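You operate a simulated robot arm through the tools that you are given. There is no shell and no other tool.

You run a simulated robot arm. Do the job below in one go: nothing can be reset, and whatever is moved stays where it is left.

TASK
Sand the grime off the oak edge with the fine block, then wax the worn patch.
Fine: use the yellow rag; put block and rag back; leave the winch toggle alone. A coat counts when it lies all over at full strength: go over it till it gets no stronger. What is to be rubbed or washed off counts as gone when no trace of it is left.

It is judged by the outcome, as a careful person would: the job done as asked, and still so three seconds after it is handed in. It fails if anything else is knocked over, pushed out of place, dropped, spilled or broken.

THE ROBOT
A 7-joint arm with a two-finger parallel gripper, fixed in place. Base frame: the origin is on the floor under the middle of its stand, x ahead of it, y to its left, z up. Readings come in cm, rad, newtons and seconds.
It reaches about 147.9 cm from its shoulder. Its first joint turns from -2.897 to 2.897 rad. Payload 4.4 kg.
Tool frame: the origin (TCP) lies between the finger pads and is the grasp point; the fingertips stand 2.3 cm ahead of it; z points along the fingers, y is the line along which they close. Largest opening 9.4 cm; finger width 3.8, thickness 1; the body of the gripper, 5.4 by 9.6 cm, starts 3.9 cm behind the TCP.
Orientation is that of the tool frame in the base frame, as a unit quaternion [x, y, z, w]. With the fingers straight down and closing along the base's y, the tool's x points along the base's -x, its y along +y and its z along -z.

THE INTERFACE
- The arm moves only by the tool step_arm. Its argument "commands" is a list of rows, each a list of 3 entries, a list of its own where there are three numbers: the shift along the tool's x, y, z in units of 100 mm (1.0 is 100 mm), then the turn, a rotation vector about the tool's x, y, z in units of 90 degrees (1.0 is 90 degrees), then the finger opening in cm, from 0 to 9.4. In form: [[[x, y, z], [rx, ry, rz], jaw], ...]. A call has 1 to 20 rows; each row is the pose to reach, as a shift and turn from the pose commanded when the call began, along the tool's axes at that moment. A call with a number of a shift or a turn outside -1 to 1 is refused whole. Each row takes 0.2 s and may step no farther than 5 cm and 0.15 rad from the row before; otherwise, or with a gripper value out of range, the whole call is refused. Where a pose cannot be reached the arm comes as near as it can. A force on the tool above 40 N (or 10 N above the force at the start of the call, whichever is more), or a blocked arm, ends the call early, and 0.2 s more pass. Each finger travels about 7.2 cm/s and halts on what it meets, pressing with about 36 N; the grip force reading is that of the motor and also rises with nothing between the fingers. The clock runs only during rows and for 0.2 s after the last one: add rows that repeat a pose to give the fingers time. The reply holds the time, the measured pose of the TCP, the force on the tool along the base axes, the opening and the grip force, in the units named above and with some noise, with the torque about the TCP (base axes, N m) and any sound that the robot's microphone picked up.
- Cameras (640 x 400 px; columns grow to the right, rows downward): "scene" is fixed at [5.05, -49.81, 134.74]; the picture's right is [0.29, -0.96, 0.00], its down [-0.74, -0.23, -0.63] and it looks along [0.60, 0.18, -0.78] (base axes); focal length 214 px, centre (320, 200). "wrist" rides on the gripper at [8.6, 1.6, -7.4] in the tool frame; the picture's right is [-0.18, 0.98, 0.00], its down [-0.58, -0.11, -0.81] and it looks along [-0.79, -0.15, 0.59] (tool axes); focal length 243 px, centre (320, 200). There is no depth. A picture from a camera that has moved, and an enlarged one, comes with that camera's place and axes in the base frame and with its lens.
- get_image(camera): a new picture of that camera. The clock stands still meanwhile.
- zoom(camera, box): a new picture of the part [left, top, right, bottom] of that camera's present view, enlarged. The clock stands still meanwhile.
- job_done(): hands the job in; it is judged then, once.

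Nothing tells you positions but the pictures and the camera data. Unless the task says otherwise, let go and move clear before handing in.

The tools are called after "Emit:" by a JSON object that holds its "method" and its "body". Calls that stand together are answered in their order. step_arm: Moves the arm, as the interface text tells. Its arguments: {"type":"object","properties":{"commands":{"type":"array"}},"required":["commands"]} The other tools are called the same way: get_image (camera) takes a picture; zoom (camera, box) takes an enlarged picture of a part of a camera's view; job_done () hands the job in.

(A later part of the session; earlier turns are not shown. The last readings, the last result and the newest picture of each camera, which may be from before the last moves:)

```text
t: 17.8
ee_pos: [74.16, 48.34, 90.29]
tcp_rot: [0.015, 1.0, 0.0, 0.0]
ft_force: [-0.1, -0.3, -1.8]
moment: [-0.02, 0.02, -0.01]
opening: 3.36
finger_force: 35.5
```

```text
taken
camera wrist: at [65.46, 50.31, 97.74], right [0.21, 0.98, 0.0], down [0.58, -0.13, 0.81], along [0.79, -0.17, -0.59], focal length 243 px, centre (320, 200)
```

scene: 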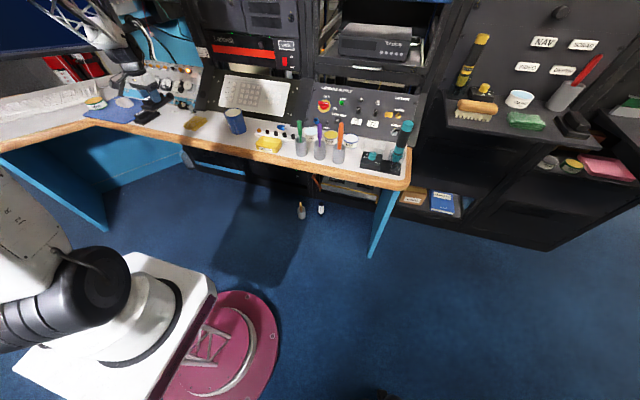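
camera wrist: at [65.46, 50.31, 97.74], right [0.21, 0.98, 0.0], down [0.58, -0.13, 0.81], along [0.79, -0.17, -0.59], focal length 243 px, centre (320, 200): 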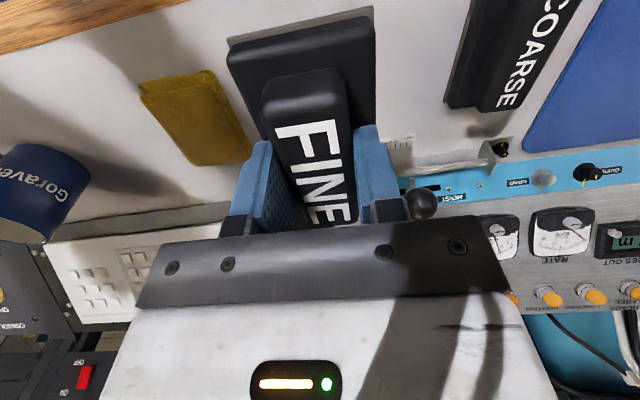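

The block is up and clear. I'll turn it to line up with the left wing's edge and carry it over in stages.

Emit:
{"method": "step_arm", "body": {"commands": [[[0.24, 0.24, 0], [0, 0, 0.091], 2.0], [[0.49, 0.48, 0], [0, 0, 0.182], 2.0], [[0.73, 0.72, 0], [0, 0, 0.272], 2.0], [[0.979, 0.961, 0], [0, 0, 0.363], 2.0]]}}

Emit:
{"method": "step_arm", "body": {"commands": [[[0.27, 0.2, 0], [0, 0, 0], 2.0], [[0.55, 0.41, 0], [0, 0, 0], 2.0], [[0.82, 0.61, 0], [0, 0, 0], 2.0]]}}

Emit:
{"method": "step_arm", "body": {"commands": [[[0.27, 0.2, 0], [0, 0, 0], 2.0], [[0.55, 0.41, 0], [0, 0, 0], 2.0], [[0.82, 0.61, 0], [0, 0, 0], 2.0]]}}

Emit:
{"method": "get_image", "body": {"camera": "scene"}}

Emit:
{"method": "get_image", "body": {"camera": "wrist"}}

```text
t: 18.8
ee_pos: [64.74, 58.1, 90.26]
tcp_rot: [0.297, 0.955, 0.0, 0.0]
ft_force: [0.0, -1.0, -1.2]
moment: [0.0, 0.0, 0.01]
opening: 3.34
finger_force: 36.2
```

```text
t: 19.6
ee_pos: [61.15, 67.77, 90.09]
tcp_rot: [0.296, 0.955, 0.0, 0.001]
ft_force: [0.5, 0.9, -1.4]
moment: [0.02, 0.01, 0.02]
opening: 3.38
finger_force: 35.9
```

```text
t: 20.4
ee_pos: [57.84, 77.36, 90.22]
tcp_rot: [0.296, 0.955, 0.0, 0.0]
ft_force: [-0.3, 1.3, -1.6]
moment: [0.0, 0.04, 0.03]
opening: 3.33
finger_force: 36.1
```

```text
taken
```

scene: 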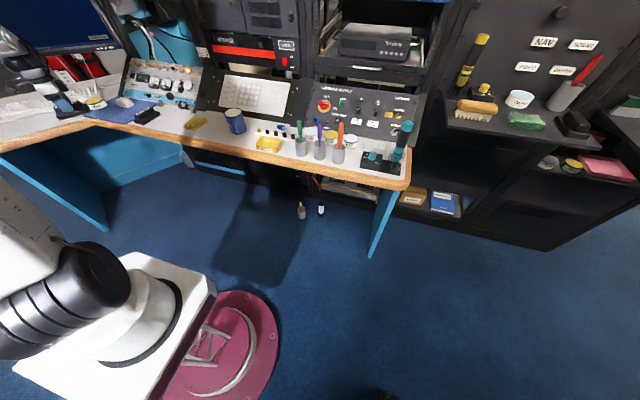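

```text
taken
camera wrist: at [51.59, 83.73, 97.73], right [0.71, 0.71, 0.0], down [0.42, -0.42, 0.81], along [0.57, -0.57, -0.59], focal length 243 px, centre (320, 200)
```

wrist: 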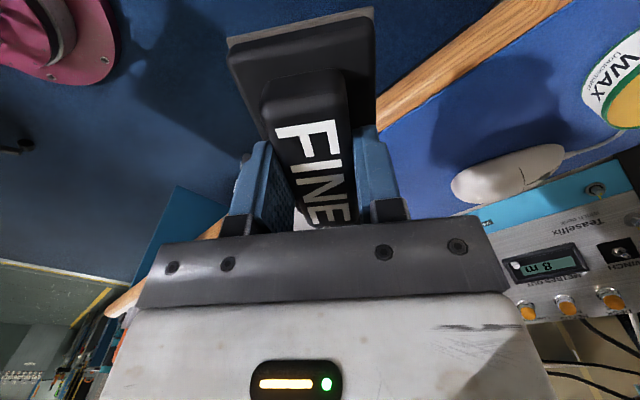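

Orientation is right at −34.4°. I'll continue toward the strip.

Emit:
{"method": "step_arm", "body": {"commands": [[[0.27, 0.2, 0], [0, 0, 0], 2.0], [[0.55, 0.41, 0], [0, 0, 0], 2.0], [[0.815, 0.615, 0], [0, 0, 0], 2.0]]}}

Emit:
{"method": "step_arm", "body": {"commands": [[[0.27, 0.2, 0], [0, 0, 0], 2.0], [[0.55, 0.41, 0], [0, 0, 0], 2.0], [[0.815, 0.615, 0], [0, 0, 0], 2.0]]}}

Emit:
{"method": "get_image", "body": {"camera": "scene"}}

Emit:
{"method": "get_image", "body": {"camera": "wrist"}}

```text
t: 21.2
ee_pos: [54.89, 87.12, 90.32]
tcp_rot: [0.295, 0.956, 0.0, 0.0]
ft_force: [0.1, 0.5, -1.8]
moment: [-0.02, -0.03, 0.01]
opening: 3.36
finger_force: 36.3
```

```text
t: 22.0
ee_pos: [51.52, 96.96, 90.2]
tcp_rot: [0.295, 0.955, 0.001, -0.001]
ft_force: [0.9, 0.1, -1.3]
moment: [-0.04, 0.0, 0.01]
opening: 3.34
finger_force: 35.9
```

```text
taken
```

scene: 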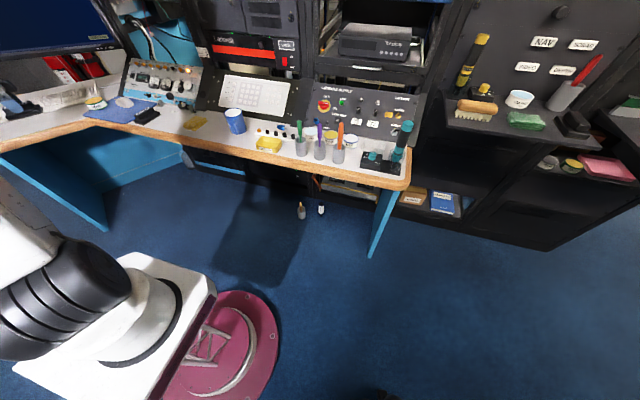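

```text
taken
camera wrist: at [45.2, 103.35, 97.7], right [0.71, 0.71, 0.0], down [0.42, -0.42, 0.81], along [0.57, -0.57, -0.59], focal length 243 px, centre (320, 200)
```

wrist: 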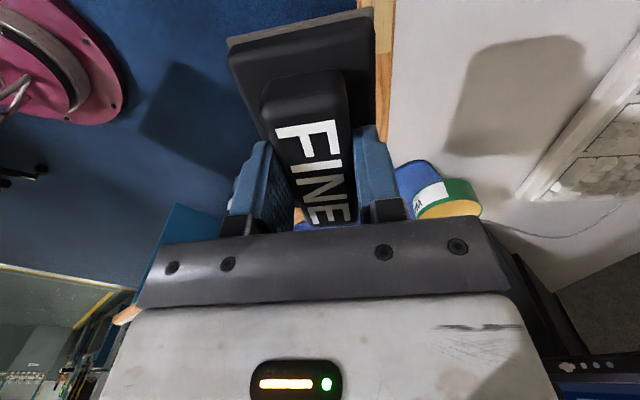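

The oak edge and the block are both visible now. I'll zoom in to check the edge line against the block.

Emit:
{"method": "zoom", "body": {"camera": "wrist", "box": [300, 0, 460, 100]}}

Emit:
{"method": "zoom", "body": {"camera": "wrist", "box": [300, 90, 460, 190]}}

Emit:
{"method": "zoom", "body": {"camera": "scene", "box": [0, 80, 96, 160]}}

```text
4.00 times, centred on (380, 50) of wrist
camera zoom: at [45.2, 103.35, 97.7], right [0.71, 0.71, 0.0], down [0.42, -0.42, 0.81], along [0.57, -0.57, -0.59], focal length 970 px, centre (80, 800)
```

zoom: 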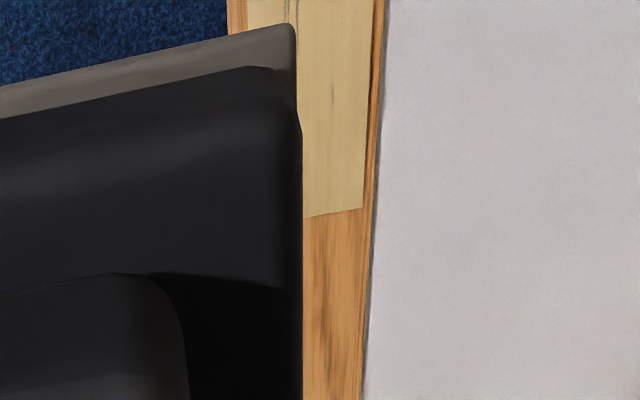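

```text
4.00 times, centred on (380, 140) of wrist
camera zoom: at [45.2, 103.35, 97.7], right [0.71, 0.71, 0.0], down [0.42, -0.42, 0.81], along [0.57, -0.57, -0.59], focal length 970 px, centre (80, 440)
```

zoom: 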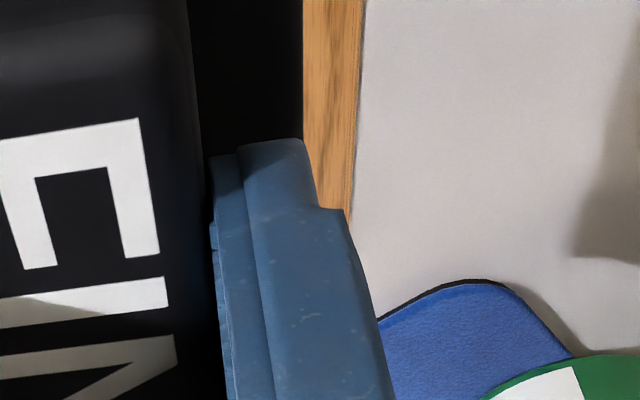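

```text
5.00 times, centred on (48, 120) of scene
camera zoom: at [5.05, -49.81, 134.74], right [0.29, -0.96, 0.0], down [-0.74, -0.23, -0.63], along [0.6, 0.18, -0.78], focal length 1072 px, centre (1680, 600)
```

zoom: 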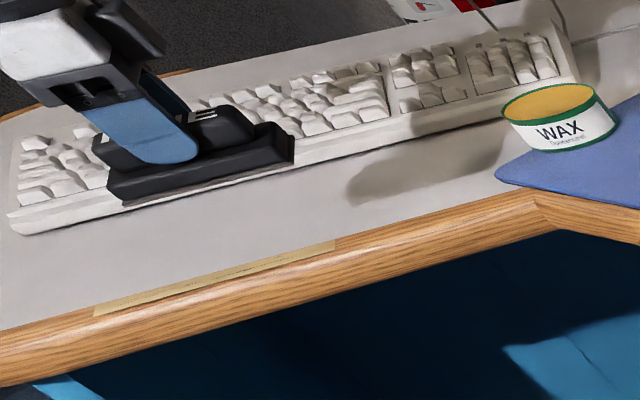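

The strip's near end is confirmed at about (55.2, 100.3), with the centre at about (48, 105.2), and the edge direction matches. I'll move over the centre and descend to just above contact.

Emit:
{"method": "step_arm", "body": {"commands": [[[0.3, 0.16, 0], [0, 0, 0], 2.0], [[0.6, 0.32, 0], [0, 0, 0], 2.0], [[0.82, 0.48, 0], [0, 0, 0], 2.0], [[0.82, 0.48, 0.3], [0, 0, 0], 2.0], [[0.82, 0.48, 0.6], [0, 0, 0], 2.0], [[0.82, 0.48, 0.8], [0, 0, 0], 2.0], [[0.82, 0.48, 0.85], [0, 0, 0], 2.0], [[0.82, 0.48, 0.85], [0, 0, 0], 2.0]]}}

Emit:
{"method": "zoom", "body": {"camera": "scene", "box": [0, 80, 96, 160]}}

Emit:
{"method": "get_image", "body": {"camera": "wrist"}}

```text
t: 23.8
ee_pos: [47.37, 105.46, 81.93]
tcp_rot: [0.295, 0.955, 0.0, 0.0]
ft_force: [0.0, 0.8, -2.4]
moment: [0.0, 0.0, -0.02]
opening: 3.34
finger_force: 36.0
```

```text
5.00 times, centred on (48, 120) of scene
camera zoom: at [5.05, -49.81, 134.74], right [0.29, -0.96, 0.0], down [-0.74, -0.23, -0.63], along [0.6, 0.18, -0.78], focal length 1072 px, centre (1680, 600)
```

zoom: 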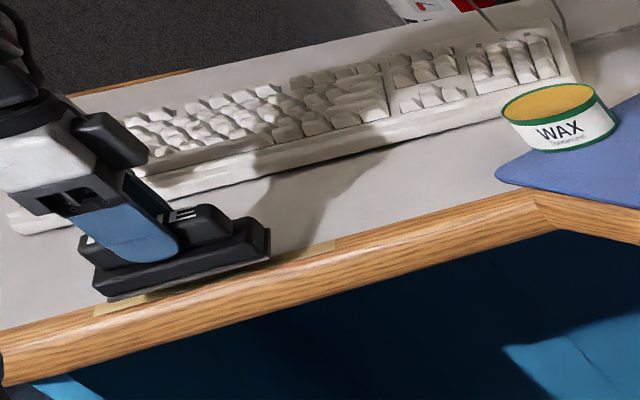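

```text
taken
camera wrist: at [41.01, 111.84, 89.37], right [0.71, 0.71, 0.0], down [0.42, -0.42, 0.81], along [0.57, -0.57, -0.59], focal length 243 px, centre (320, 200)
```

wrist: 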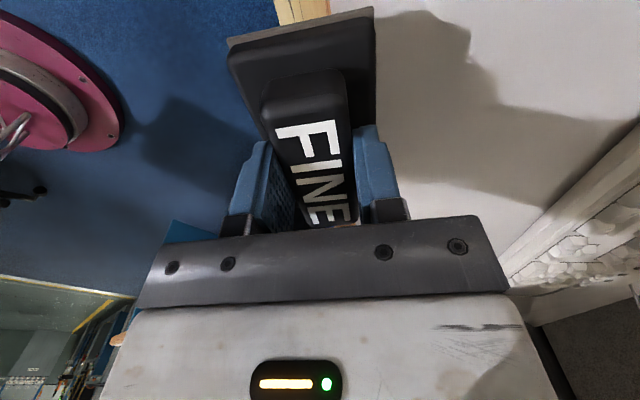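

The block is centred over the strip. I'll lower slowly to contact.

Emit:
{"method": "step_arm", "body": {"commands": [[[0, 0, 0.03], [0, 0, 0], 2.0], [[0, 0, 0.06], [0, 0, 0], 2.0], [[0, 0, 0.09], [0, 0, 0], 2.0], [[0, 0, 0.11], [0, 0, 0], 2.0], [[0, 0, 0.13], [0, 0, 0], 2.0], [[0, 0, 0.14], [0, 0, 0], 2.0]]}}

Emit:
{"method": "step_arm", "body": {"commands": [[[0, 0, 0.01], [0, 0, 0], 2.0], [[0, 0, 0.015], [0, 0, 0], 2.0], [[0, 0, 0.02], [0, 0, 0], 2.0]]}}

```text
t: 25.2
ee_pos: [47.56, 105.5, 80.57]
tcp_rot: [0.296, 0.955, 0.001, -0.001]
ft_force: [-1.2, -0.1, -0.7]
moment: [-0.03, -0.01, -0.01]
opening: 3.36
finger_force: 36.1
```

```text
t: 26.0
ee_pos: [47.56, 105.53, 80.28]
tcp_rot: [0.296, 0.955, 0.002, 0.0]
ft_force: [-1.1, -1.2, 1.7]
moment: [-0.23, -0.01, -0.14]
opening: 3.35
finger_force: 35.7
```

Contact starts at z≈80.3, just as expected. I'll press a little more to gauge the stiffness.

Emit:
{"method": "step_arm", "body": {"commands": [[[0, 0, 0.01], [0, 0, 0], 2.0], [[0, 0, 0.015], [0, 0, 0], 2.0], [[0, 0, 0.015], [0, 0, 0], 2.0]]}}

```text
t: 26.8
ee_pos: [47.37, 105.5, 80.34]
tcp_rot: [0.295, 0.955, 0.001, 0.0]
ft_force: [2.8, 4.4, 17.2]
moment: [-0.38, -0.41, 0.06]
opening: 3.35
finger_force: 35.5
```

About 17 N of contact, which is plenty. I'll ease off slightly and rub back and forth along the strip.

Emit:
{"method": "step_arm", "body": {"commands": [[[0.15, 0, -0.004], [0, 0, 0], 2.0], [[0.3, 0, -0.004], [0, 0, 0], 2.0], [[0.45, 0, -0.004], [0, 0, 0], 2.0], [[0.3, 0, -0.004], [0, 0, 0], 2.0], [[0.15, 0, -0.004], [0, 0, 0], 2.0], [[0, 0, -0.004], [0, 0, 0], 2.0], [[-0.15, 0, -0.004], [0, 0, 0], 2.0], [[-0.3, 0, -0.004], [0, 0, 0], 2.0], [[-0.45, 0, -0.004], [0, 0, 0], 2.0], [[-0.3, 0, -0.004], [0, 0, 0], 2.0], [[-0.15, 0, -0.004], [0, 0, 0], 2.0], [[0, 0, -0.004], [0, 0, 0], 2.0]]}}

Emit:
{"method": "zoom", "body": {"camera": "scene", "box": [0, 100, 80, 150]}}

```text
t: 28.4
ee_pos: [48.57, 104.76, 80.45]
tcp_rot: [0.294, 0.956, 0.002, 0.0]
ft_force: [1.4, -0.9, 0.1]
moment: [-0.02, 0.02, 0.03]
opening: 3.39
finger_force: 36.5
stopped in row 8: the force on the tool passed its limit at 41 N (the readings are from after the stop); the commanded pose is now the measured one
```

```text
8.00 times, centred on (40, 125) of scene
camera zoom: at [5.05, -49.81, 134.74], right [0.29, -0.96, 0.0], down [-0.74, -0.23, -0.63], along [0.6, 0.18, -0.78], focal length 1716 px, centre (2560, 800)
```

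zoom: 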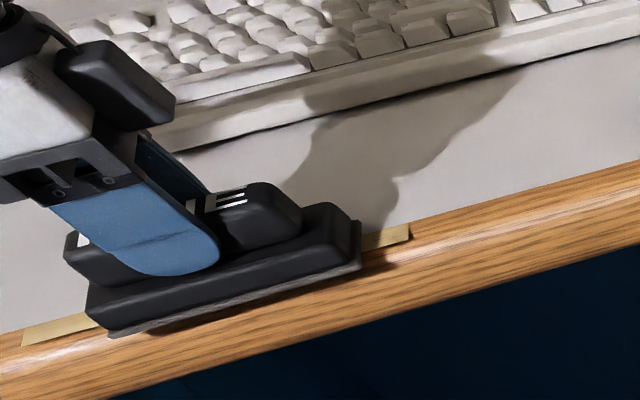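

The force spiked past the limit mid-stroke, so I'll use a lighter press and slower strokes.

Emit:
{"method": "step_arm", "body": {"commands": [[[0, 0, 0.006], [0, 0, 0], 2.0], [[0, 0, 0.006], [0, 0, 0], 2.0]]}}

Emit:
{"method": "step_arm", "body": {"commands": [[[-0.1, 0, 0], [0, 0, 0], 2.0], [[-0.2, 0, 0], [0, 0, 0], 2.0], [[-0.3, 0, 0], [0, 0, 0], 2.0]]}}

```text
t: 29.0
ee_pos: [48.48, 104.7, 80.22]
tcp_rot: [0.295, 0.955, 0.002, 0.001]
ft_force: [4.2, 1.5, 7.9]
moment: [-0.17, -0.27, 0.08]
opening: 3.33
finger_force: 36.0
```

```text
t: 29.8
ee_pos: [50.93, 103.02, 80.35]
tcp_rot: [0.295, 0.955, 0.002, 0.0]
ft_force: [-11.4, 9.0, 19.1]
moment: [0.03, 0.38, -0.26]
opening: 3.34
finger_force: 36.2
```

Emit:
{"method": "step_arm", "body": {"commands": [[[0.1, 0, -0.003], [0, 0, 0], 2.0], [[0.2, 0, -0.003], [0, 0, 0], 2.0], [[0.3, 0, -0.003], [0, 0, 0], 2.0], [[0.4, 0, -0.003], [0, 0, 0], 2.0], [[0.5, 0, -0.003], [0, 0, 0], 2.0]]}}

Emit:
{"method": "step_arm", "body": {"commands": [[[0.1, 0, 0], [0, 0, 0], 2.0], [[0.2, 0, 0], [0, 0, 0], 2.0], [[0.3, 0, 0], [0, 0, 0], 2.0]]}}

Emit:
{"method": "zoom", "body": {"camera": "scene", "box": [0, 100, 80, 150]}}

```text
t: 31.0
ee_pos: [46.79, 106.02, 80.22]
tcp_rot: [0.295, 0.956, 0.002, -0.001]
ft_force: [17.2, -9.7, 28.4]
moment: [-0.03, -0.15, 0.05]
opening: 3.34
finger_force: 36.1
```

```text
t: 31.8
ee_pos: [44.27, 107.61, 80.26]
tcp_rot: [0.296, 0.955, 0.002, 0.0]
ft_force: [20.3, -13.6, 31.4]
moment: [0.02, -0.22, -0.04]
opening: 3.36
finger_force: 35.7
```

```text
8.00 times, centred on (40, 125) of scene
camera zoom: at [5.05, -49.81, 134.74], right [0.29, -0.96, 0.0], down [-0.74, -0.23, -0.63], along [0.6, 0.18, -0.78], focal length 1716 px, centre (2560, 800)
```

zoom: 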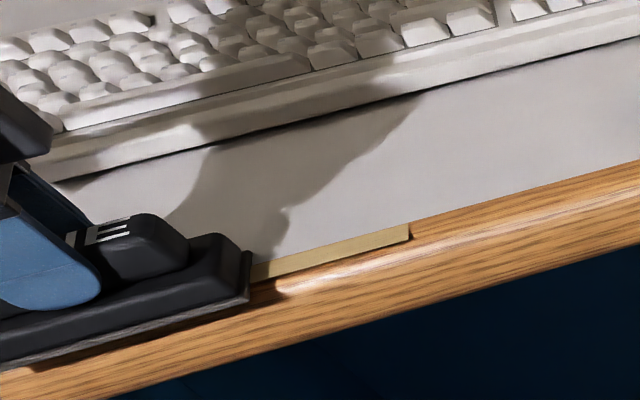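

Force is around 31 N, so I'll ease off a little and keep stroking the full length.

Emit:
{"method": "step_arm", "body": {"commands": [[[0, 0, -0.012], [0, 0, 0], 2.0], [[-0.1, 0, -0.012], [0, 0, 0], 2.0], [[-0.2, 0, -0.012], [0, 0, 0], 2.0], [[-0.3, 0, -0.012], [0, 0, 0], 2.0], [[-0.4, 0, -0.012], [0, 0, 0], 2.0], [[-0.5, 0, -0.012], [0, 0, 0], 2.0]]}}

Emit:
{"method": "step_arm", "body": {"commands": [[[-0.1, 0, 0], [0, 0, 0], 2.0], [[-0.2, 0, 0], [0, 0, 0], 2.0], [[-0.3, 0, 0], [0, 0, 0], 2.0], [[-0.4, 0, 0], [0, 0, 0], 2.0]]}}

Emit:
{"method": "zoom", "body": {"camera": "scene", "box": [0, 100, 80, 150]}}

```text
t: 33.2
ee_pos: [48.49, 104.7, 80.3]
tcp_rot: [0.294, 0.956, 0.001, 0.0]
ft_force: [-6.9, 4.2, 10.7]
moment: [0.01, 0.25, -0.1]
opening: 3.35
finger_force: 36.3
```

```text
t: 34.2
ee_pos: [51.8, 102.43, 80.42]
tcp_rot: [0.295, 0.955, 0.001, 0.0]
ft_force: [-5.1, 3.8, 7.3]
moment: [0.0, 0.11, -0.08]
opening: 3.35
finger_force: 36.4
```

```text
8.00 times, centred on (40, 125) of scene
camera zoom: at [5.05, -49.81, 134.74], right [0.29, -0.96, 0.0], down [-0.74, -0.23, -0.63], along [0.6, 0.18, -0.78], focal length 1716 px, centre (2560, 800)
```

zoom: 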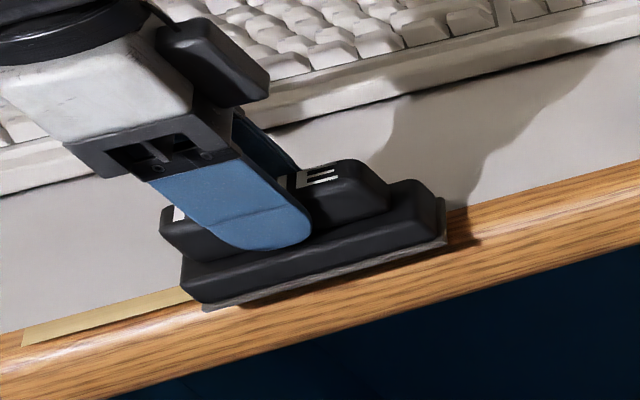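

Contact force is now about 8–13 N and steady. I'll do a full back-and-forth.

Emit:
{"method": "step_arm", "body": {"commands": [[[0.12, 0, 0], [0, 0, 0], 2.0], [[0.24, 0, 0], [0, 0, 0], 2.0], [[0.36, 0, 0], [0, 0, 0], 2.0], [[0.48, 0, 0], [0, 0, 0], 2.0], [[0.6, 0, 0], [0, 0, 0], 2.0], [[0.72, 0, 0], [0, 0, 0], 2.0], [[0.84, 0, 0], [0, 0, 0], 2.0], [[0.94, 0, 0], [0, 0, 0], 2.0]]}}

Emit:
{"method": "step_arm", "body": {"commands": [[[-0.12, 0, 0], [0, 0, 0], 2.0], [[-0.24, 0, 0], [0, 0, 0], 2.0], [[-0.36, 0, 0], [0, 0, 0], 2.0], [[-0.48, 0, 0], [0, 0, 0], 2.0], [[-0.6, 0, 0], [0, 0, 0], 2.0], [[-0.72, 0, 0], [0, 0, 0], 2.0], [[-0.84, 0, 0], [0, 0, 0], 2.0], [[-0.94, 0, 0], [0, 0, 0], 2.0]]}}

```text
t: 36.0
ee_pos: [43.93, 107.7, 80.33]
tcp_rot: [0.295, 0.955, 0.0, 0.0]
ft_force: [-0.2, 0.2, -2.2]
moment: [-0.02, -0.05, -0.01]
opening: 3.38
finger_force: 36.3
```

```text
t: 37.8
ee_pos: [51.75, 102.52, 80.27]
tcp_rot: [0.295, 0.956, 0.001, 0.0]
ft_force: [0.1, 0.3, -1.7]
moment: [0.02, 0.02, -0.01]
opening: 3.36
finger_force: 35.8
```

Contact was lost on that pass. I'll lift a little and look at the strip before going on.

Emit:
{"method": "step_arm", "body": {"commands": [[[0, 0, -0.3], [0, 0, 0], 2.0], [[0, 0.4, -0.5], [0, 0, 0], 2.0], [[0, 0.7, -0.6], [0, 0, 0], 2.0], [[0, 0.7, -0.6], [0, 0, 0], 2.0]]}}

Emit:
{"method": "zoom", "body": {"camera": "scene", "box": [0, 110, 72, 155]}}

Emit:
{"method": "get_image", "body": {"camera": "wrist"}}

```text
t: 38.8
ee_pos: [55.9, 108.11, 86.56]
tcp_rot: [0.295, 0.956, 0.0, 0.001]
ft_force: [0.0, 0.6, -2.0]
moment: [0.0, -0.03, -0.02]
opening: 3.37
finger_force: 36.6
```

```text
8.89 times, centred on (36, 132) of scene
camera zoom: at [5.05, -49.81, 134.74], right [0.29, -0.96, 0.0], down [-0.74, -0.23, -0.63], along [0.6, 0.18, -0.78], focal length 1906 px, centre (2844, 800)
```

zoom: 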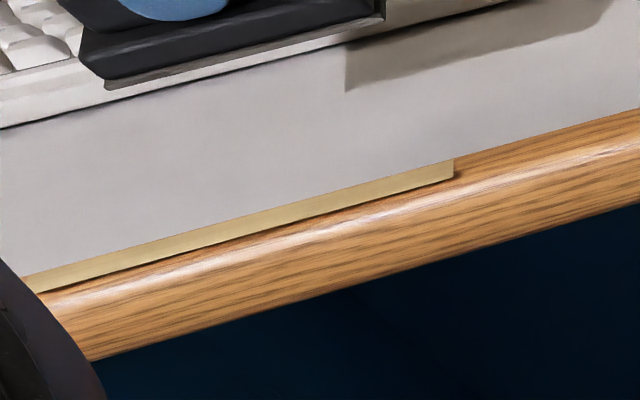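

```text
taken
camera wrist: at [49.47, 114.56, 93.91], right [0.71, 0.71, 0.0], down [0.42, -0.42, 0.81], along [0.57, -0.57, -0.59], focal length 243 px, centre (320, 200)
```

wrist: 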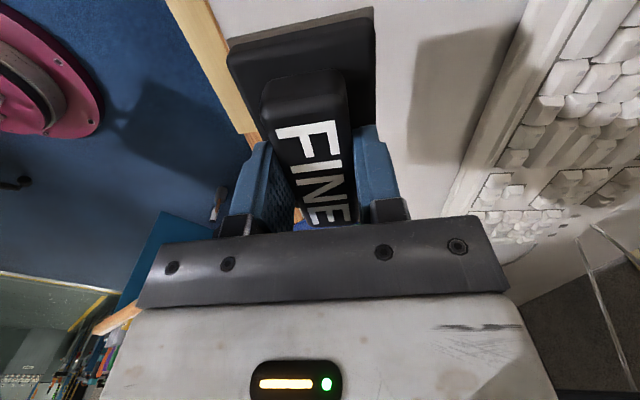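

The dark streaks look gone from here. I'll zoom in closer with the wrist camera.

Emit:
{"method": "zoom", "body": {"camera": "wrist", "box": [150, 0, 278, 80]}}

Emit:
{"method": "zoom", "body": {"camera": "wrist", "box": [180, 70, 276, 150]}}

Emit:
{"method": "zoom", "body": {"camera": "scene", "box": [5, 125, 37, 145]}}

Emit:
{"method": "zoom", "body": {"camera": "scene", "box": [30, 122, 62, 142]}}

```text
5.00 times, centred on (214, 40) of wrist
camera zoom: at [49.47, 114.56, 93.91], right [0.71, 0.71, 0.0], down [0.42, -0.42, 0.81], along [0.57, -0.57, -0.59], focal length 1213 px, centre (850, 1000)
```

zoom: 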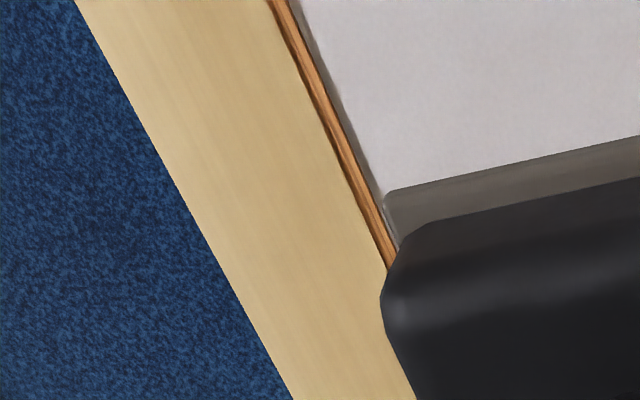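

```text
5.00 times, centred on (228, 110) of wrist
camera zoom: at [49.47, 114.56, 93.91], right [0.71, 0.71, 0.0], down [0.42, -0.42, 0.81], along [0.57, -0.57, -0.59], focal length 1213 px, centre (780, 650)
```

zoom: 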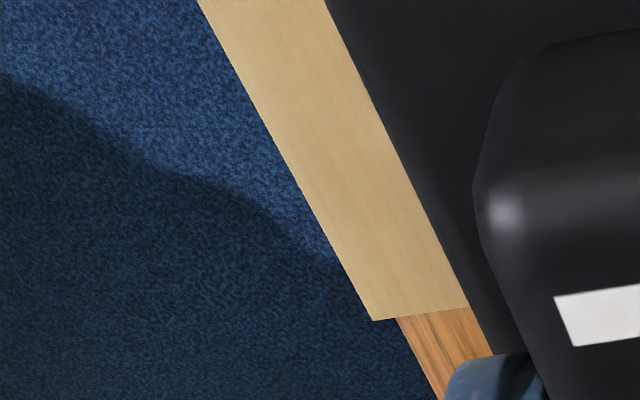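

```text
16.00 times, centred on (21, 135) of scene
camera zoom: at [5.05, -49.81, 134.74], right [0.29, -0.96, 0.0], down [-0.74, -0.23, -0.63], along [0.6, 0.18, -0.78], focal length 3432 px, centre (5104, 1240)
```

zoom: 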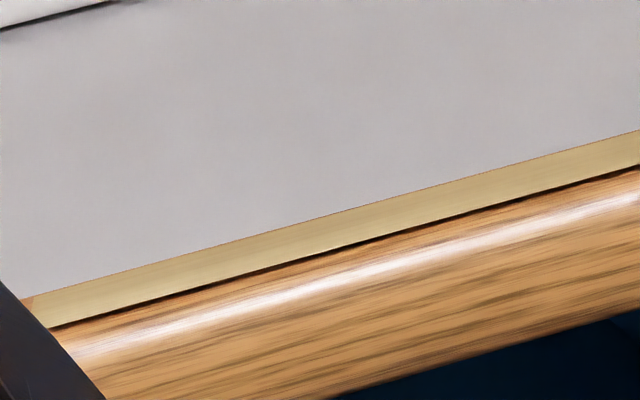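

```text
16.00 times, centred on (46, 132) of scene
camera zoom: at [5.05, -49.81, 134.74], right [0.29, -0.96, 0.0], down [-0.74, -0.23, -0.63], along [0.6, 0.18, -0.78], focal length 3432 px, centre (4704, 1288)
```

zoom: 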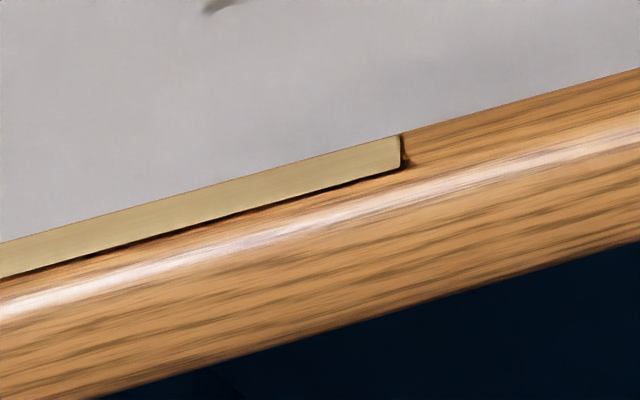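

No streaks are left where I can see, but the far end isn't in view. I'll give it another few passes reaching further past both ends, then inspect that end.

Emit:
{"method": "step_arm", "body": {"commands": [[[0, -0.4, 0.1], [0, 0, 0], 2.0], [[0, -0.7, 0.3], [0, 0, 0], 2.0], [[0, -0.7, 0.5], [0, 0, 0], 2.0], [[0, -0.7, 0.58], [0, 0, 0], 2.0], [[0, -0.7, 0.605], [0, 0, 0], 2.0], [[0, -0.7, 0.608], [0, 0, 0], 2.0], [[0, -0.7, 0.608], [0, 0, 0], 2.0]]}}

```text
t: 40.4
ee_pos: [51.75, 102.42, 80.24]
tcp_rot: [0.294, 0.956, 0.0, 0.0]
ft_force: [0.2, 1.5, 0.6]
moment: [0.0, -0.06, 0.06]
opening: 3.35
finger_force: 36.0
```

Emit:
{"method": "step_arm", "body": {"commands": [[[0, 0, 0.006], [0, 0, 0], 2.0], [[0.12, 0, 0.006], [0, 0, 0], 2.0], [[0.24, 0, 0.006], [0, 0, 0], 2.0], [[0.36, 0, 0.006], [0, 0, 0], 2.0], [[0.48, 0, 0.006], [0, 0, 0], 2.0]]}}

Emit:
{"method": "step_arm", "body": {"commands": [[[0.12, 0, 0], [0, 0, 0], 2.0], [[0.24, 0, 0], [0, 0, 0], 2.0], [[0.36, 0, 0], [0, 0, 0], 2.0], [[0.48, 0, 0], [0, 0, 0], 2.0], [[0.6, 0, 0], [0, 0, 0], 2.0]]}}

```text
t: 41.6
ee_pos: [47.78, 105.07, 80.25]
tcp_rot: [0.296, 0.955, 0.002, 0.0]
ft_force: [2.6, -1.7, 0.6]
moment: [-0.03, 0.07, 0.03]
opening: 3.35
finger_force: 35.9
```

```text
t: 42.8
ee_pos: [42.79, 108.49, 80.32]
tcp_rot: [0.294, 0.956, 0.001, 0.0]
ft_force: [3.8, -6.2, 7.6]
moment: [-0.12, 0.04, 0.14]
opening: 3.33
finger_force: 36.2
```

Emit:
{"method": "step_arm", "body": {"commands": [[[-0.12, 0, 0.002], [0, 0, 0], 2.0], [[-0.24, 0, 0.002], [0, 0, 0], 2.0], [[-0.36, 0, 0.002], [0, 0, 0], 2.0], [[-0.48, 0, 0.002], [0, 0, 0], 2.0], [[-0.36, 0, 0.002], [0, 0, 0], 2.0], [[-0.24, 0, 0.002], [0, 0, 0], 2.0], [[-0.12, 0, 0.002], [0, 0, 0], 2.0], [[0, 0, 0.002], [0, 0, 0], 2.0]]}}

Emit:
{"method": "step_arm", "body": {"commands": [[[-0.12, 0, 0.0], [0, 0, 0], 2.0], [[-0.24, 0, 0.0], [0, 0, 0], 2.0], [[-0.36, 0, 0.0], [0, 0, 0], 2.0], [[-0.48, 0, 0.0], [0, 0, 0], 2.0], [[-0.6, 0, 0.0], [0, 0, 0], 2.0], [[-0.72, 0, 0.0], [0, 0, 0], 2.0], [[-0.84, 0, 0.0], [0, 0, 0], 2.0], [[-0.96, 0, 0.0], [0, 0, 0], 2.0]]}}

```text
t: 44.6
ee_pos: [42.84, 108.42, 80.31]
tcp_rot: [0.295, 0.956, 0.001, 0.0]
ft_force: [6.1, -9.9, 13.4]
moment: [-0.09, -0.03, 0.19]
opening: 3.37
finger_force: 35.4
```

```text
t: 46.4
ee_pos: [50.81, 103.06, 80.31]
tcp_rot: [0.295, 0.955, 0.002, 0.001]
ft_force: [-9.8, 7.9, 19.6]
moment: [-0.06, 0.27, -0.27]
opening: 3.33
finger_force: 36.2
```

Emit:
{"method": "step_arm", "body": {"commands": [[[-0.1, 0, -0.004], [0, 0, 0], 2.0], [[-0.2, 0, -0.004], [0, 0, 0], 2.0], [[-0.1, 0, -0.004], [0, 0, 0], 2.0], [[0, 0, -0.004], [0, 0, 0], 2.0], [[0.12, 0, -0.004], [0, 0, 0], 2.0], [[0.24, 0, -0.004], [0, 0, 0], 2.0], [[0.36, 0, -0.004], [0, 0, 0], 2.0], [[0.48, 0, -0.004], [0, 0, 0], 2.0], [[0.6, 0, -0.004], [0, 0, 0], 2.0], [[0.72, 0, -0.004], [0, 0, 0], 2.0], [[0.84, 0, -0.004], [0, 0, 0], 2.0], [[0.96, 0, -0.004], [0, 0, 0], 2.0]]}}

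Emit:
{"method": "step_arm", "body": {"commands": [[[0, 0, -0.3], [0, 0, 0], 2.0], [[0.3, 0.2, -0.5], [0, 0, 0], 2.0], [[0.6, 0.4, -0.7], [0, 0, 0], 2.0], [[0.9, 0.6, -0.9], [0, 0, 0], 2.0], [[0.9, 0.6, -0.9], [0, 0, 0], 2.0]]}}

Emit:
{"method": "get_image", "body": {"camera": "wrist"}}

Emit:
{"method": "zoom", "body": {"camera": "scene", "box": [0, 110, 72, 155]}}

```text
t: 49.0
ee_pos: [42.77, 108.69, 80.2]
tcp_rot: [0.295, 0.956, 0.001, 0.0]
ft_force: [17.0, -14.4, 29.2]
moment: [-0.07, -0.14, 0.17]
opening: 3.37
finger_force: 36.9
```

```text
t: 50.2
ee_pos: [38.62, 118.61, 89.0]
tcp_rot: [0.295, 0.956, 0.001, -0.001]
ft_force: [0.3, -0.1, -1.0]
moment: [-0.02, 0.0, 0.0]
opening: 3.34
finger_force: 35.9
```

```text
taken
camera wrist: at [32.22, 124.89, 96.6], right [0.71, 0.71, 0.0], down [0.42, -0.42, 0.81], along [0.57, -0.57, -0.59], focal length 243 px, centre (320, 200)
```

wrist: 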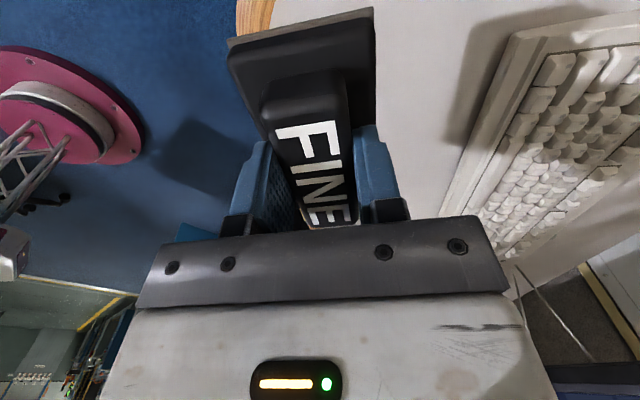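

```text
8.89 times, centred on (36, 132) of scene
camera zoom: at [5.05, -49.81, 134.74], right [0.29, -0.96, 0.0], down [-0.74, -0.23, -0.63], along [0.6, 0.18, -0.78], focal length 1906 px, centre (2844, 800)
```

zoom: 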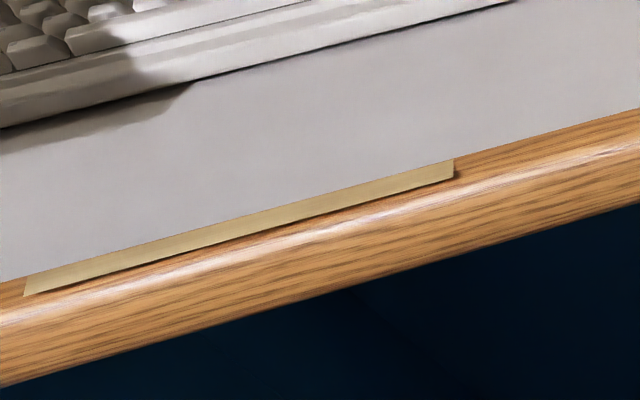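

The whole strip is in the scene view now. I'll zoom hard along it for any remaining trace.

Emit:
{"method": "zoom", "body": {"camera": "scene", "box": [0, 130, 24, 145]}}

Emit:
{"method": "zoom", "body": {"camera": "scene", "box": [16, 126, 40, 141]}}

Emit:
{"method": "zoom", "body": {"camera": "scene", "box": [34, 122, 58, 137]}}

```text
16.00 times, centred on (12, 138) of scene
camera zoom: at [5.05, -49.81, 134.74], right [0.29, -0.96, 0.0], down [-0.74, -0.23, -0.63], along [0.6, 0.18, -0.78], focal length 3432 px, centre (5248, 1200)
```

zoom: 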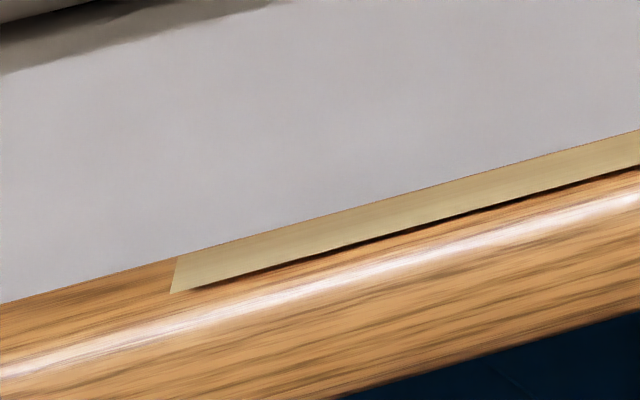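

```text
16.00 times, centred on (28, 134) of scene
camera zoom: at [5.05, -49.81, 134.74], right [0.29, -0.96, 0.0], down [-0.74, -0.23, -0.63], along [0.6, 0.18, -0.78], focal length 3432 px, centre (4992, 1264)
```

zoom: 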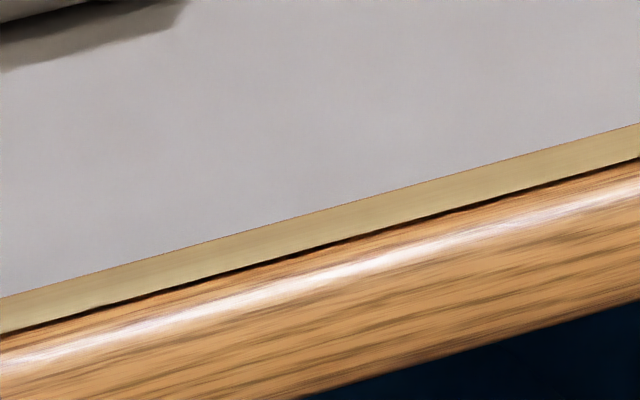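

```text
16.00 times, centred on (46, 130) of scene
camera zoom: at [5.05, -49.81, 134.74], right [0.29, -0.96, 0.0], down [-0.74, -0.23, -0.63], along [0.6, 0.18, -0.78], focal length 3432 px, centre (4704, 1328)
```

zoom: 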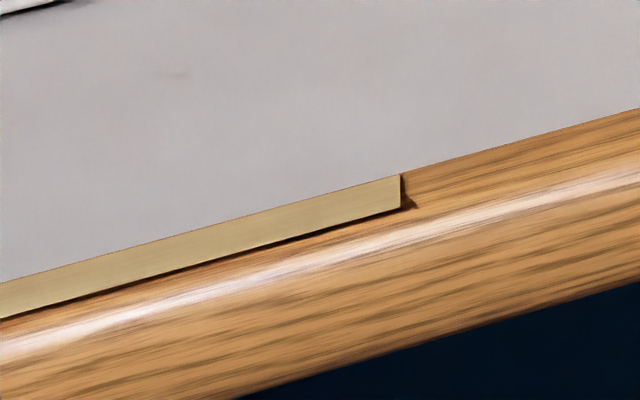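

No trace of grime is left, and the strip is even, bare wood. Now I'll carry the block back toward its place.

Emit:
{"method": "step_arm", "body": {"commands": [[[-0.3, -0.15, -0.1], [0, 0, 0], 2.0], [[-0.62, -0.31, -0.2], [0, 0, 0], 2.0], [[-0.95, -0.48, -0.2], [0, 0, 0], 2.0]]}}

Emit:
{"method": "step_arm", "body": {"commands": [[[-0.3, -0.15, 0], [0, 0, 0], 2.0], [[-0.62, -0.31, 0], [0, 0, 0], 2.0], [[-0.95, -0.48, 0], [0, 0, 0], 2.0]]}}

Emit:
{"method": "step_arm", "body": {"commands": [[[-0.3, -0.15, 0], [0, 0, 0], 2.0], [[-0.62, -0.31, 0], [0, 0, 0], 2.0], [[-0.95, -0.48, 0], [0, 0, 0], 2.0]]}}

Emit:
{"method": "step_arm", "body": {"commands": [[[-0.3, -0.15, 0], [0, 0, 0], 2.0], [[-0.62, -0.31, 0], [0, 0, 0], 2.0], [[-0.95, -0.48, 0], [0, 0, 0], 2.0]]}}

Emit:
{"method": "step_arm", "body": {"commands": [[[-0.3, -0.15, 0], [0, 0, 0], 2.0], [[-0.62, -0.31, 0], [0, 0, 0], 2.0], [[-0.95, -0.48, 0], [0, 0, 0], 2.0]]}}

Emit:
{"method": "get_image", "body": {"camera": "scene"}}

```text
t: 51.0
ee_pos: [43.76, 109.27, 91.24]
tcp_rot: [0.295, 0.956, 0.0, 0.0]
ft_force: [0.3, -1.0, -1.6]
moment: [0.01, 0.02, 0.03]
opening: 3.35
finger_force: 35.8
```

```text
t: 51.8
ee_pos: [49.01, 99.87, 91.03]
tcp_rot: [0.295, 0.956, 0.001, 0.001]
ft_force: [0.9, -0.4, -1.4]
moment: [-0.01, -0.03, -0.03]
opening: 3.37
finger_force: 36.1
```

```text
t: 52.6
ee_pos: [54.25, 90.39, 90.98]
tcp_rot: [0.295, 0.956, 0.001, 0.001]
ft_force: [0.3, 0.0, -1.1]
moment: [0.02, 0.02, -0.01]
opening: 3.38
finger_force: 36.0
```

```text
t: 53.4
ee_pos: [59.36, 81.18, 91.07]
tcp_rot: [0.295, 0.956, 0.001, -0.001]
ft_force: [0.4, -0.4, -1.8]
moment: [0.01, -0.02, 0.0]
opening: 3.38
finger_force: 35.6
```

```text
t: 54.2
ee_pos: [64.44, 72.07, 91.13]
tcp_rot: [0.295, 0.956, 0.001, 0.0]
ft_force: [-0.4, -1.1, -1.7]
moment: [0.02, 0.0, 0.01]
opening: 3.36
finger_force: 36.1
```

```text
taken
```

scene: 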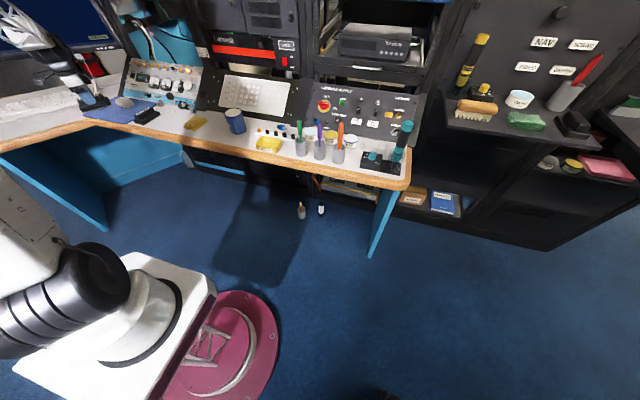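

Emit:
{"method": "step_arm", "body": {"commands": [[[-0.22, -0.11, 0], [0, 0, -0.091], 2.0], [[-0.45, -0.22, 0], [0, 0, -0.182], 2.0], [[-0.68, -0.34, 0], [0, 0, -0.272], 2.0], [[-0.9, -0.45, 0], [0, 0, -0.363], 2.0]]}}

Emit:
{"method": "step_arm", "body": {"commands": [[[-0.14, -0.25, 0], [0, 0, 0], 2.0], [[-0.28, -0.5, 0], [0, 0, 0], 2.0], [[-0.41, -0.745, 0], [0, 0, 0], 2.0], [[-0.41, -0.745, 0], [0, 0, 0], 2.0]]}}

Emit:
{"method": "get_image", "body": {"camera": "wrist"}}

Emit:
{"method": "zoom", "body": {"camera": "scene", "box": [110, 70, 206, 130]}}

```text
t: 55.2
ee_pos: [69.34, 62.98, 91.02]
tcp_rot: [0.013, 1.0, 0.001, 0.001]
ft_force: [-0.6, -0.4, -2.0]
moment: [-0.01, 0.02, -0.04]
opening: 3.38
finger_force: 36.2
```

```text
t: 56.2
ee_pos: [73.28, 55.5, 91.08]
tcp_rot: [0.015, 1.0, 0.001, 0.0]
ft_force: [-0.2, 0.8, -2.0]
moment: [-0.02, 0.03, 0.0]
opening: 3.37
finger_force: 35.9
```

```text
taken
camera wrist: at [64.58, 57.51, 98.6], right [0.21, 0.98, 0.0], down [0.58, -0.13, 0.81], along [0.79, -0.17, -0.59], focal length 243 px, centre (320, 200)
```

wrist: 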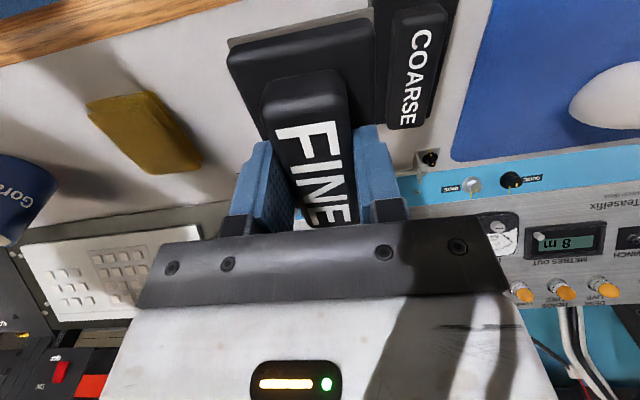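

```text
6.67 times, centred on (158, 100) of scene
camera zoom: at [5.05, -49.81, 134.74], right [0.29, -0.96, 0.0], down [-0.74, -0.23, -0.63], along [0.6, 0.18, -0.78], focal length 1430 px, centre (1400, 867)
```

zoom: 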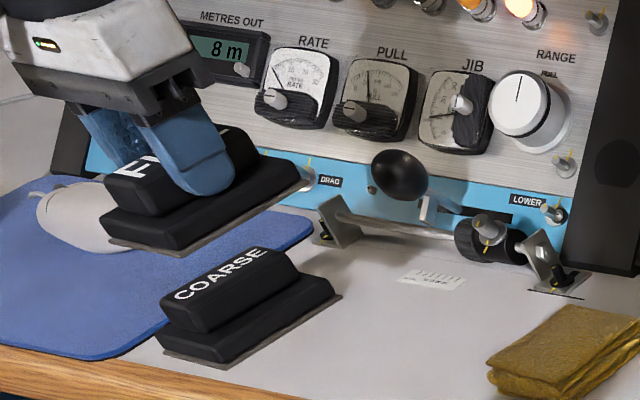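

The block is nearly back. I'll move over its original spot and descend most of the way.

Emit:
{"method": "step_arm", "body": {"commands": [[[-0.13, -0.24, 0], [0, 0, 0], 2.0], [[-0.27, -0.48, 0], [0, 0, 0], 2.0], [[-0.408, -0.72, 0], [0, 0, 0], 2.0], [[-0.408, -0.72, 0.3], [0, 0, 0], 2.0], [[-0.408, -0.72, 0.6], [0, 0, 0], 2.0], [[-0.408, -0.72, 0.85], [0, 0, 0], 2.0], [[-0.408, -0.72, 0.95], [0, 0, 0], 2.0], [[-0.408, -0.72, 0.95], [0, 0, 0], 2.0]]}}

Emit:
{"method": "zoom", "body": {"camera": "scene", "box": [140, 90, 204, 130]}}

```text
t: 58.0
ee_pos: [77.05, 48.5, 81.58]
tcp_rot: [0.016, 1.0, 0.001, 0.0]
ft_force: [0.9, 0.3, -1.1]
moment: [-0.03, -0.03, -0.02]
opening: 3.39
finger_force: 36.3
```

```text
10.00 times, centred on (172, 110) of scene
camera zoom: at [5.05, -49.81, 134.74], right [0.29, -0.96, 0.0], down [-0.74, -0.23, -0.63], along [0.6, 0.18, -0.78], focal length 2145 px, centre (1800, 1100)
```

zoom: 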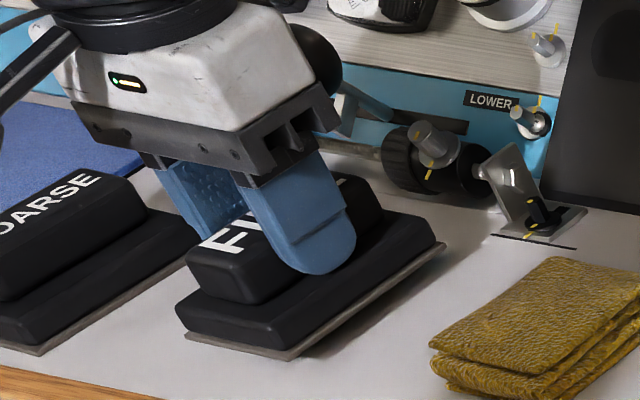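

Emit:
{"method": "step_arm", "body": {"commands": [[[-0.008, -0.03, 0.04], [0, 0, 0], 2.0], [[-0.008, -0.03, 0.08], [0, 0, 0], 2.0], [[-0.008, -0.03, 0.11], [0, 0, 0], 2.0], [[-0.008, -0.03, 0.125], [0, 0, 0], 2.0], [[-0.008, -0.03, 0.125], [0, 0, 0], 2.0]]}}

Emit:
{"method": "zoom", "body": {"camera": "scene", "box": [140, 90, 204, 130]}}

```text
t: 59.2
ee_pos: [77.08, 47.98, 80.4]
tcp_rot: [0.015, 1.0, 0.001, 0.0]
ft_force: [-0.1, 0.2, -1.1]
moment: [0.0, -0.04, -0.01]
opening: 3.35
finger_force: 36.2
```

```text
10.00 times, centred on (172, 110) of scene
camera zoom: at [5.05, -49.81, 134.74], right [0.29, -0.96, 0.0], down [-0.74, -0.23, -0.63], along [0.6, 0.18, -0.78], focal length 2145 px, centre (1800, 1100)
```

zoom: 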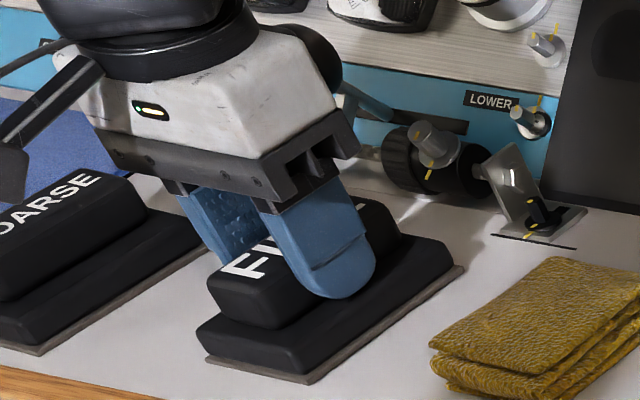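

The position matches the original. I'll lower to touch down and release.

Emit:
{"method": "step_arm", "body": {"commands": [[[0, 0.01, 0.005], [0, 0, 0], 2.0], [[0, 0.01, 0.01], [0, 0, 0], 2.0], [[0, 0.01, 0.012], [0, 0, 0], 2.0], [[0, 0.01, 0.012], [0, 0, 0], 2.0]]}}

```text
t: 60.2
ee_pos: [77.16, 48.16, 80.31]
tcp_rot: [0.015, 1.0, 0.001, 0.0]
ft_force: [0.2, -1.0, 0.5]
moment: [-0.09, 0.1, 0.09]
opening: 3.37
finger_force: 35.8
```

It has touched down at the original pose. I'll open the fingers and rise clear.

Emit:
{"method": "step_arm", "body": {"commands": [[[0, 0, 0], [0, 0, 0], 3.6], [[0, 0, 0], [0, 0, 0], 4.2], [[0, 0, 0], [0, 0, 0], 5.2], [[0, 0, 0], [0, 0, 0], 5.6], [[0, 0, -0.1], [0, 0, 0], 5.6], [[0, 0, -0.3], [0, 0, 0], 5.6], [[0, 0, -0.6], [0, 0, 0], 5.6], [[0, 0, -0.95], [0, 0, 0], 5.6]]}}

Emit:
{"method": "zoom", "body": {"camera": "scene", "box": [140, 90, 204, 130]}}

Emit:
{"method": "get_image", "body": {"camera": "wrist"}}

```text
t: 62.0
ee_pos: [77.38, 47.99, 89.92]
tcp_rot: [0.015, 1.0, 0.001, 0.0]
ft_force: [0.4, 0.5, -0.1]
moment: [-0.02, 0.01, 0.0]
opening: 5.59
finger_force: 0.0
```

```text
10.00 times, centred on (172, 110) of scene
camera zoom: at [5.05, -49.81, 134.74], right [0.29, -0.96, 0.0], down [-0.74, -0.23, -0.63], along [0.6, 0.18, -0.78], focal length 2145 px, centre (1800, 1100)
```

zoom: 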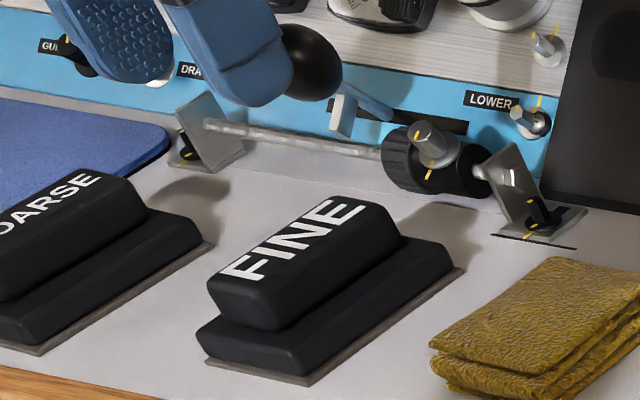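

```text
taken
camera wrist: at [68.69, 49.97, 97.36], right [0.21, 0.98, 0.0], down [0.58, -0.13, 0.81], along [0.79, -0.17, -0.59], focal length 243 px, centre (320, 200)
```

wrist: 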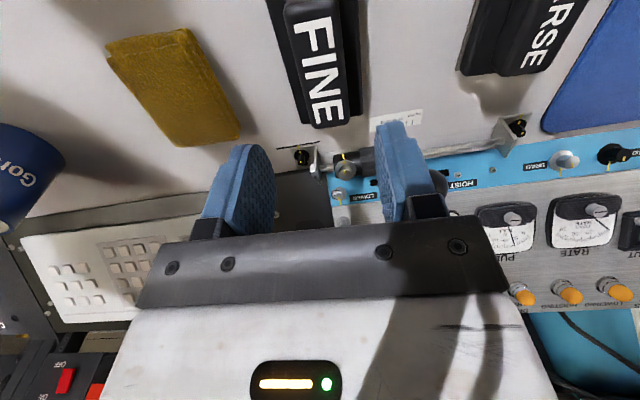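

The block is back on its exact spot. Next is the yellow rag, about 8.4 × 6.8 cm, centred near (78, 35.4) with its top at z≈78.2. I'll move over for a closer view.

Emit:
{"method": "step_arm", "body": {"commands": [[[0.15, -0.25, -0.1], [0, 0, 0], 9.3], [[0.3, -0.5, -0.2], [0, 0, 0], 9.3], [[0.45, -0.75, -0.3], [0, 0, 0], 9.3], [[0.6, -1.0, -0.3], [0, 0, 0], 9.3], [[0.6, -1.0, -0.3], [0, 0, 0], 9.3]]}}

Emit:
{"method": "get_image", "body": {"camera": "wrist"}}

Emit:
{"method": "zoom", "body": {"camera": "wrist", "box": [230, 50, 390, 150]}}

Emit:
{"method": "zoom", "body": {"camera": "scene", "box": [170, 100, 234, 140]}}

```text
t: 63.2
ee_pos: [71.1, 38.16, 92.77]
tcp_rot: [0.015, 1.0, 0.001, 0.001]
ft_force: [0.2, 0.0, -0.3]
moment: [0.0, 0.01, 0.03]
opening: 9.33
finger_force: 0.1
```

```text
taken
camera wrist: at [62.33, 40.17, 100.31], right [0.21, 0.98, 0.0], down [0.58, -0.13, 0.81], along [0.79, -0.17, -0.59], focal length 243 px, centre (320, 200)
```

wrist: 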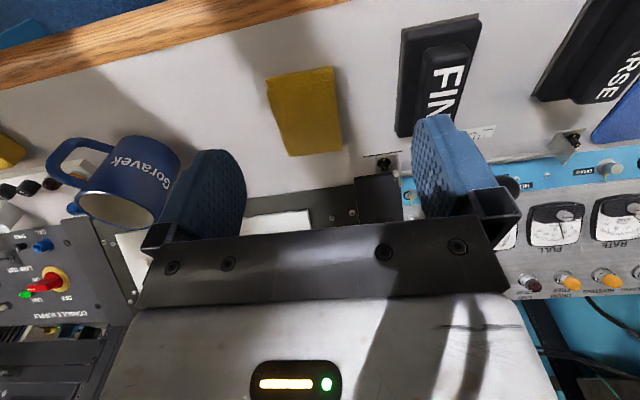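

```text
4.00 times, centred on (310, 100) of wrist
camera zoom: at [62.33, 40.17, 100.31], right [0.21, 0.98, 0.0], down [0.58, -0.13, 0.81], along [0.79, -0.17, -0.59], focal length 970 px, centre (360, 600)
```

zoom: 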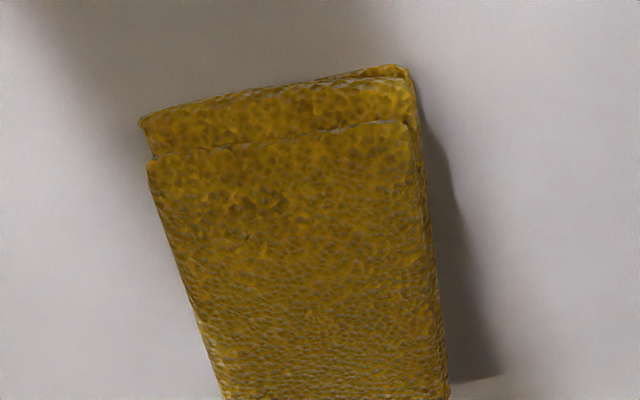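

```text
10.00 times, centred on (202, 120) of scene
camera zoom: at [5.05, -49.81, 134.74], right [0.29, -0.96, 0.0], down [-0.74, -0.23, -0.63], along [0.6, 0.18, -0.78], focal length 2145 px, centre (1500, 1000)
```

zoom: 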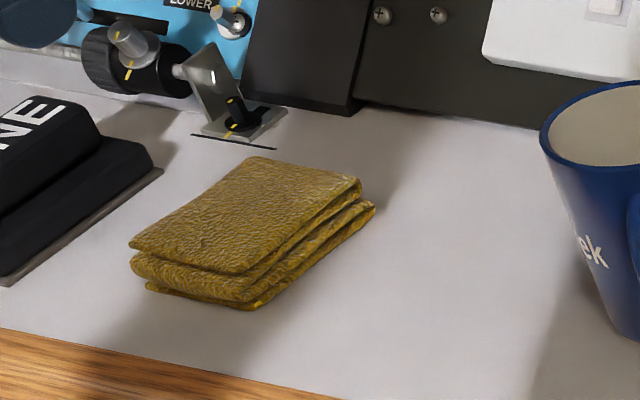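

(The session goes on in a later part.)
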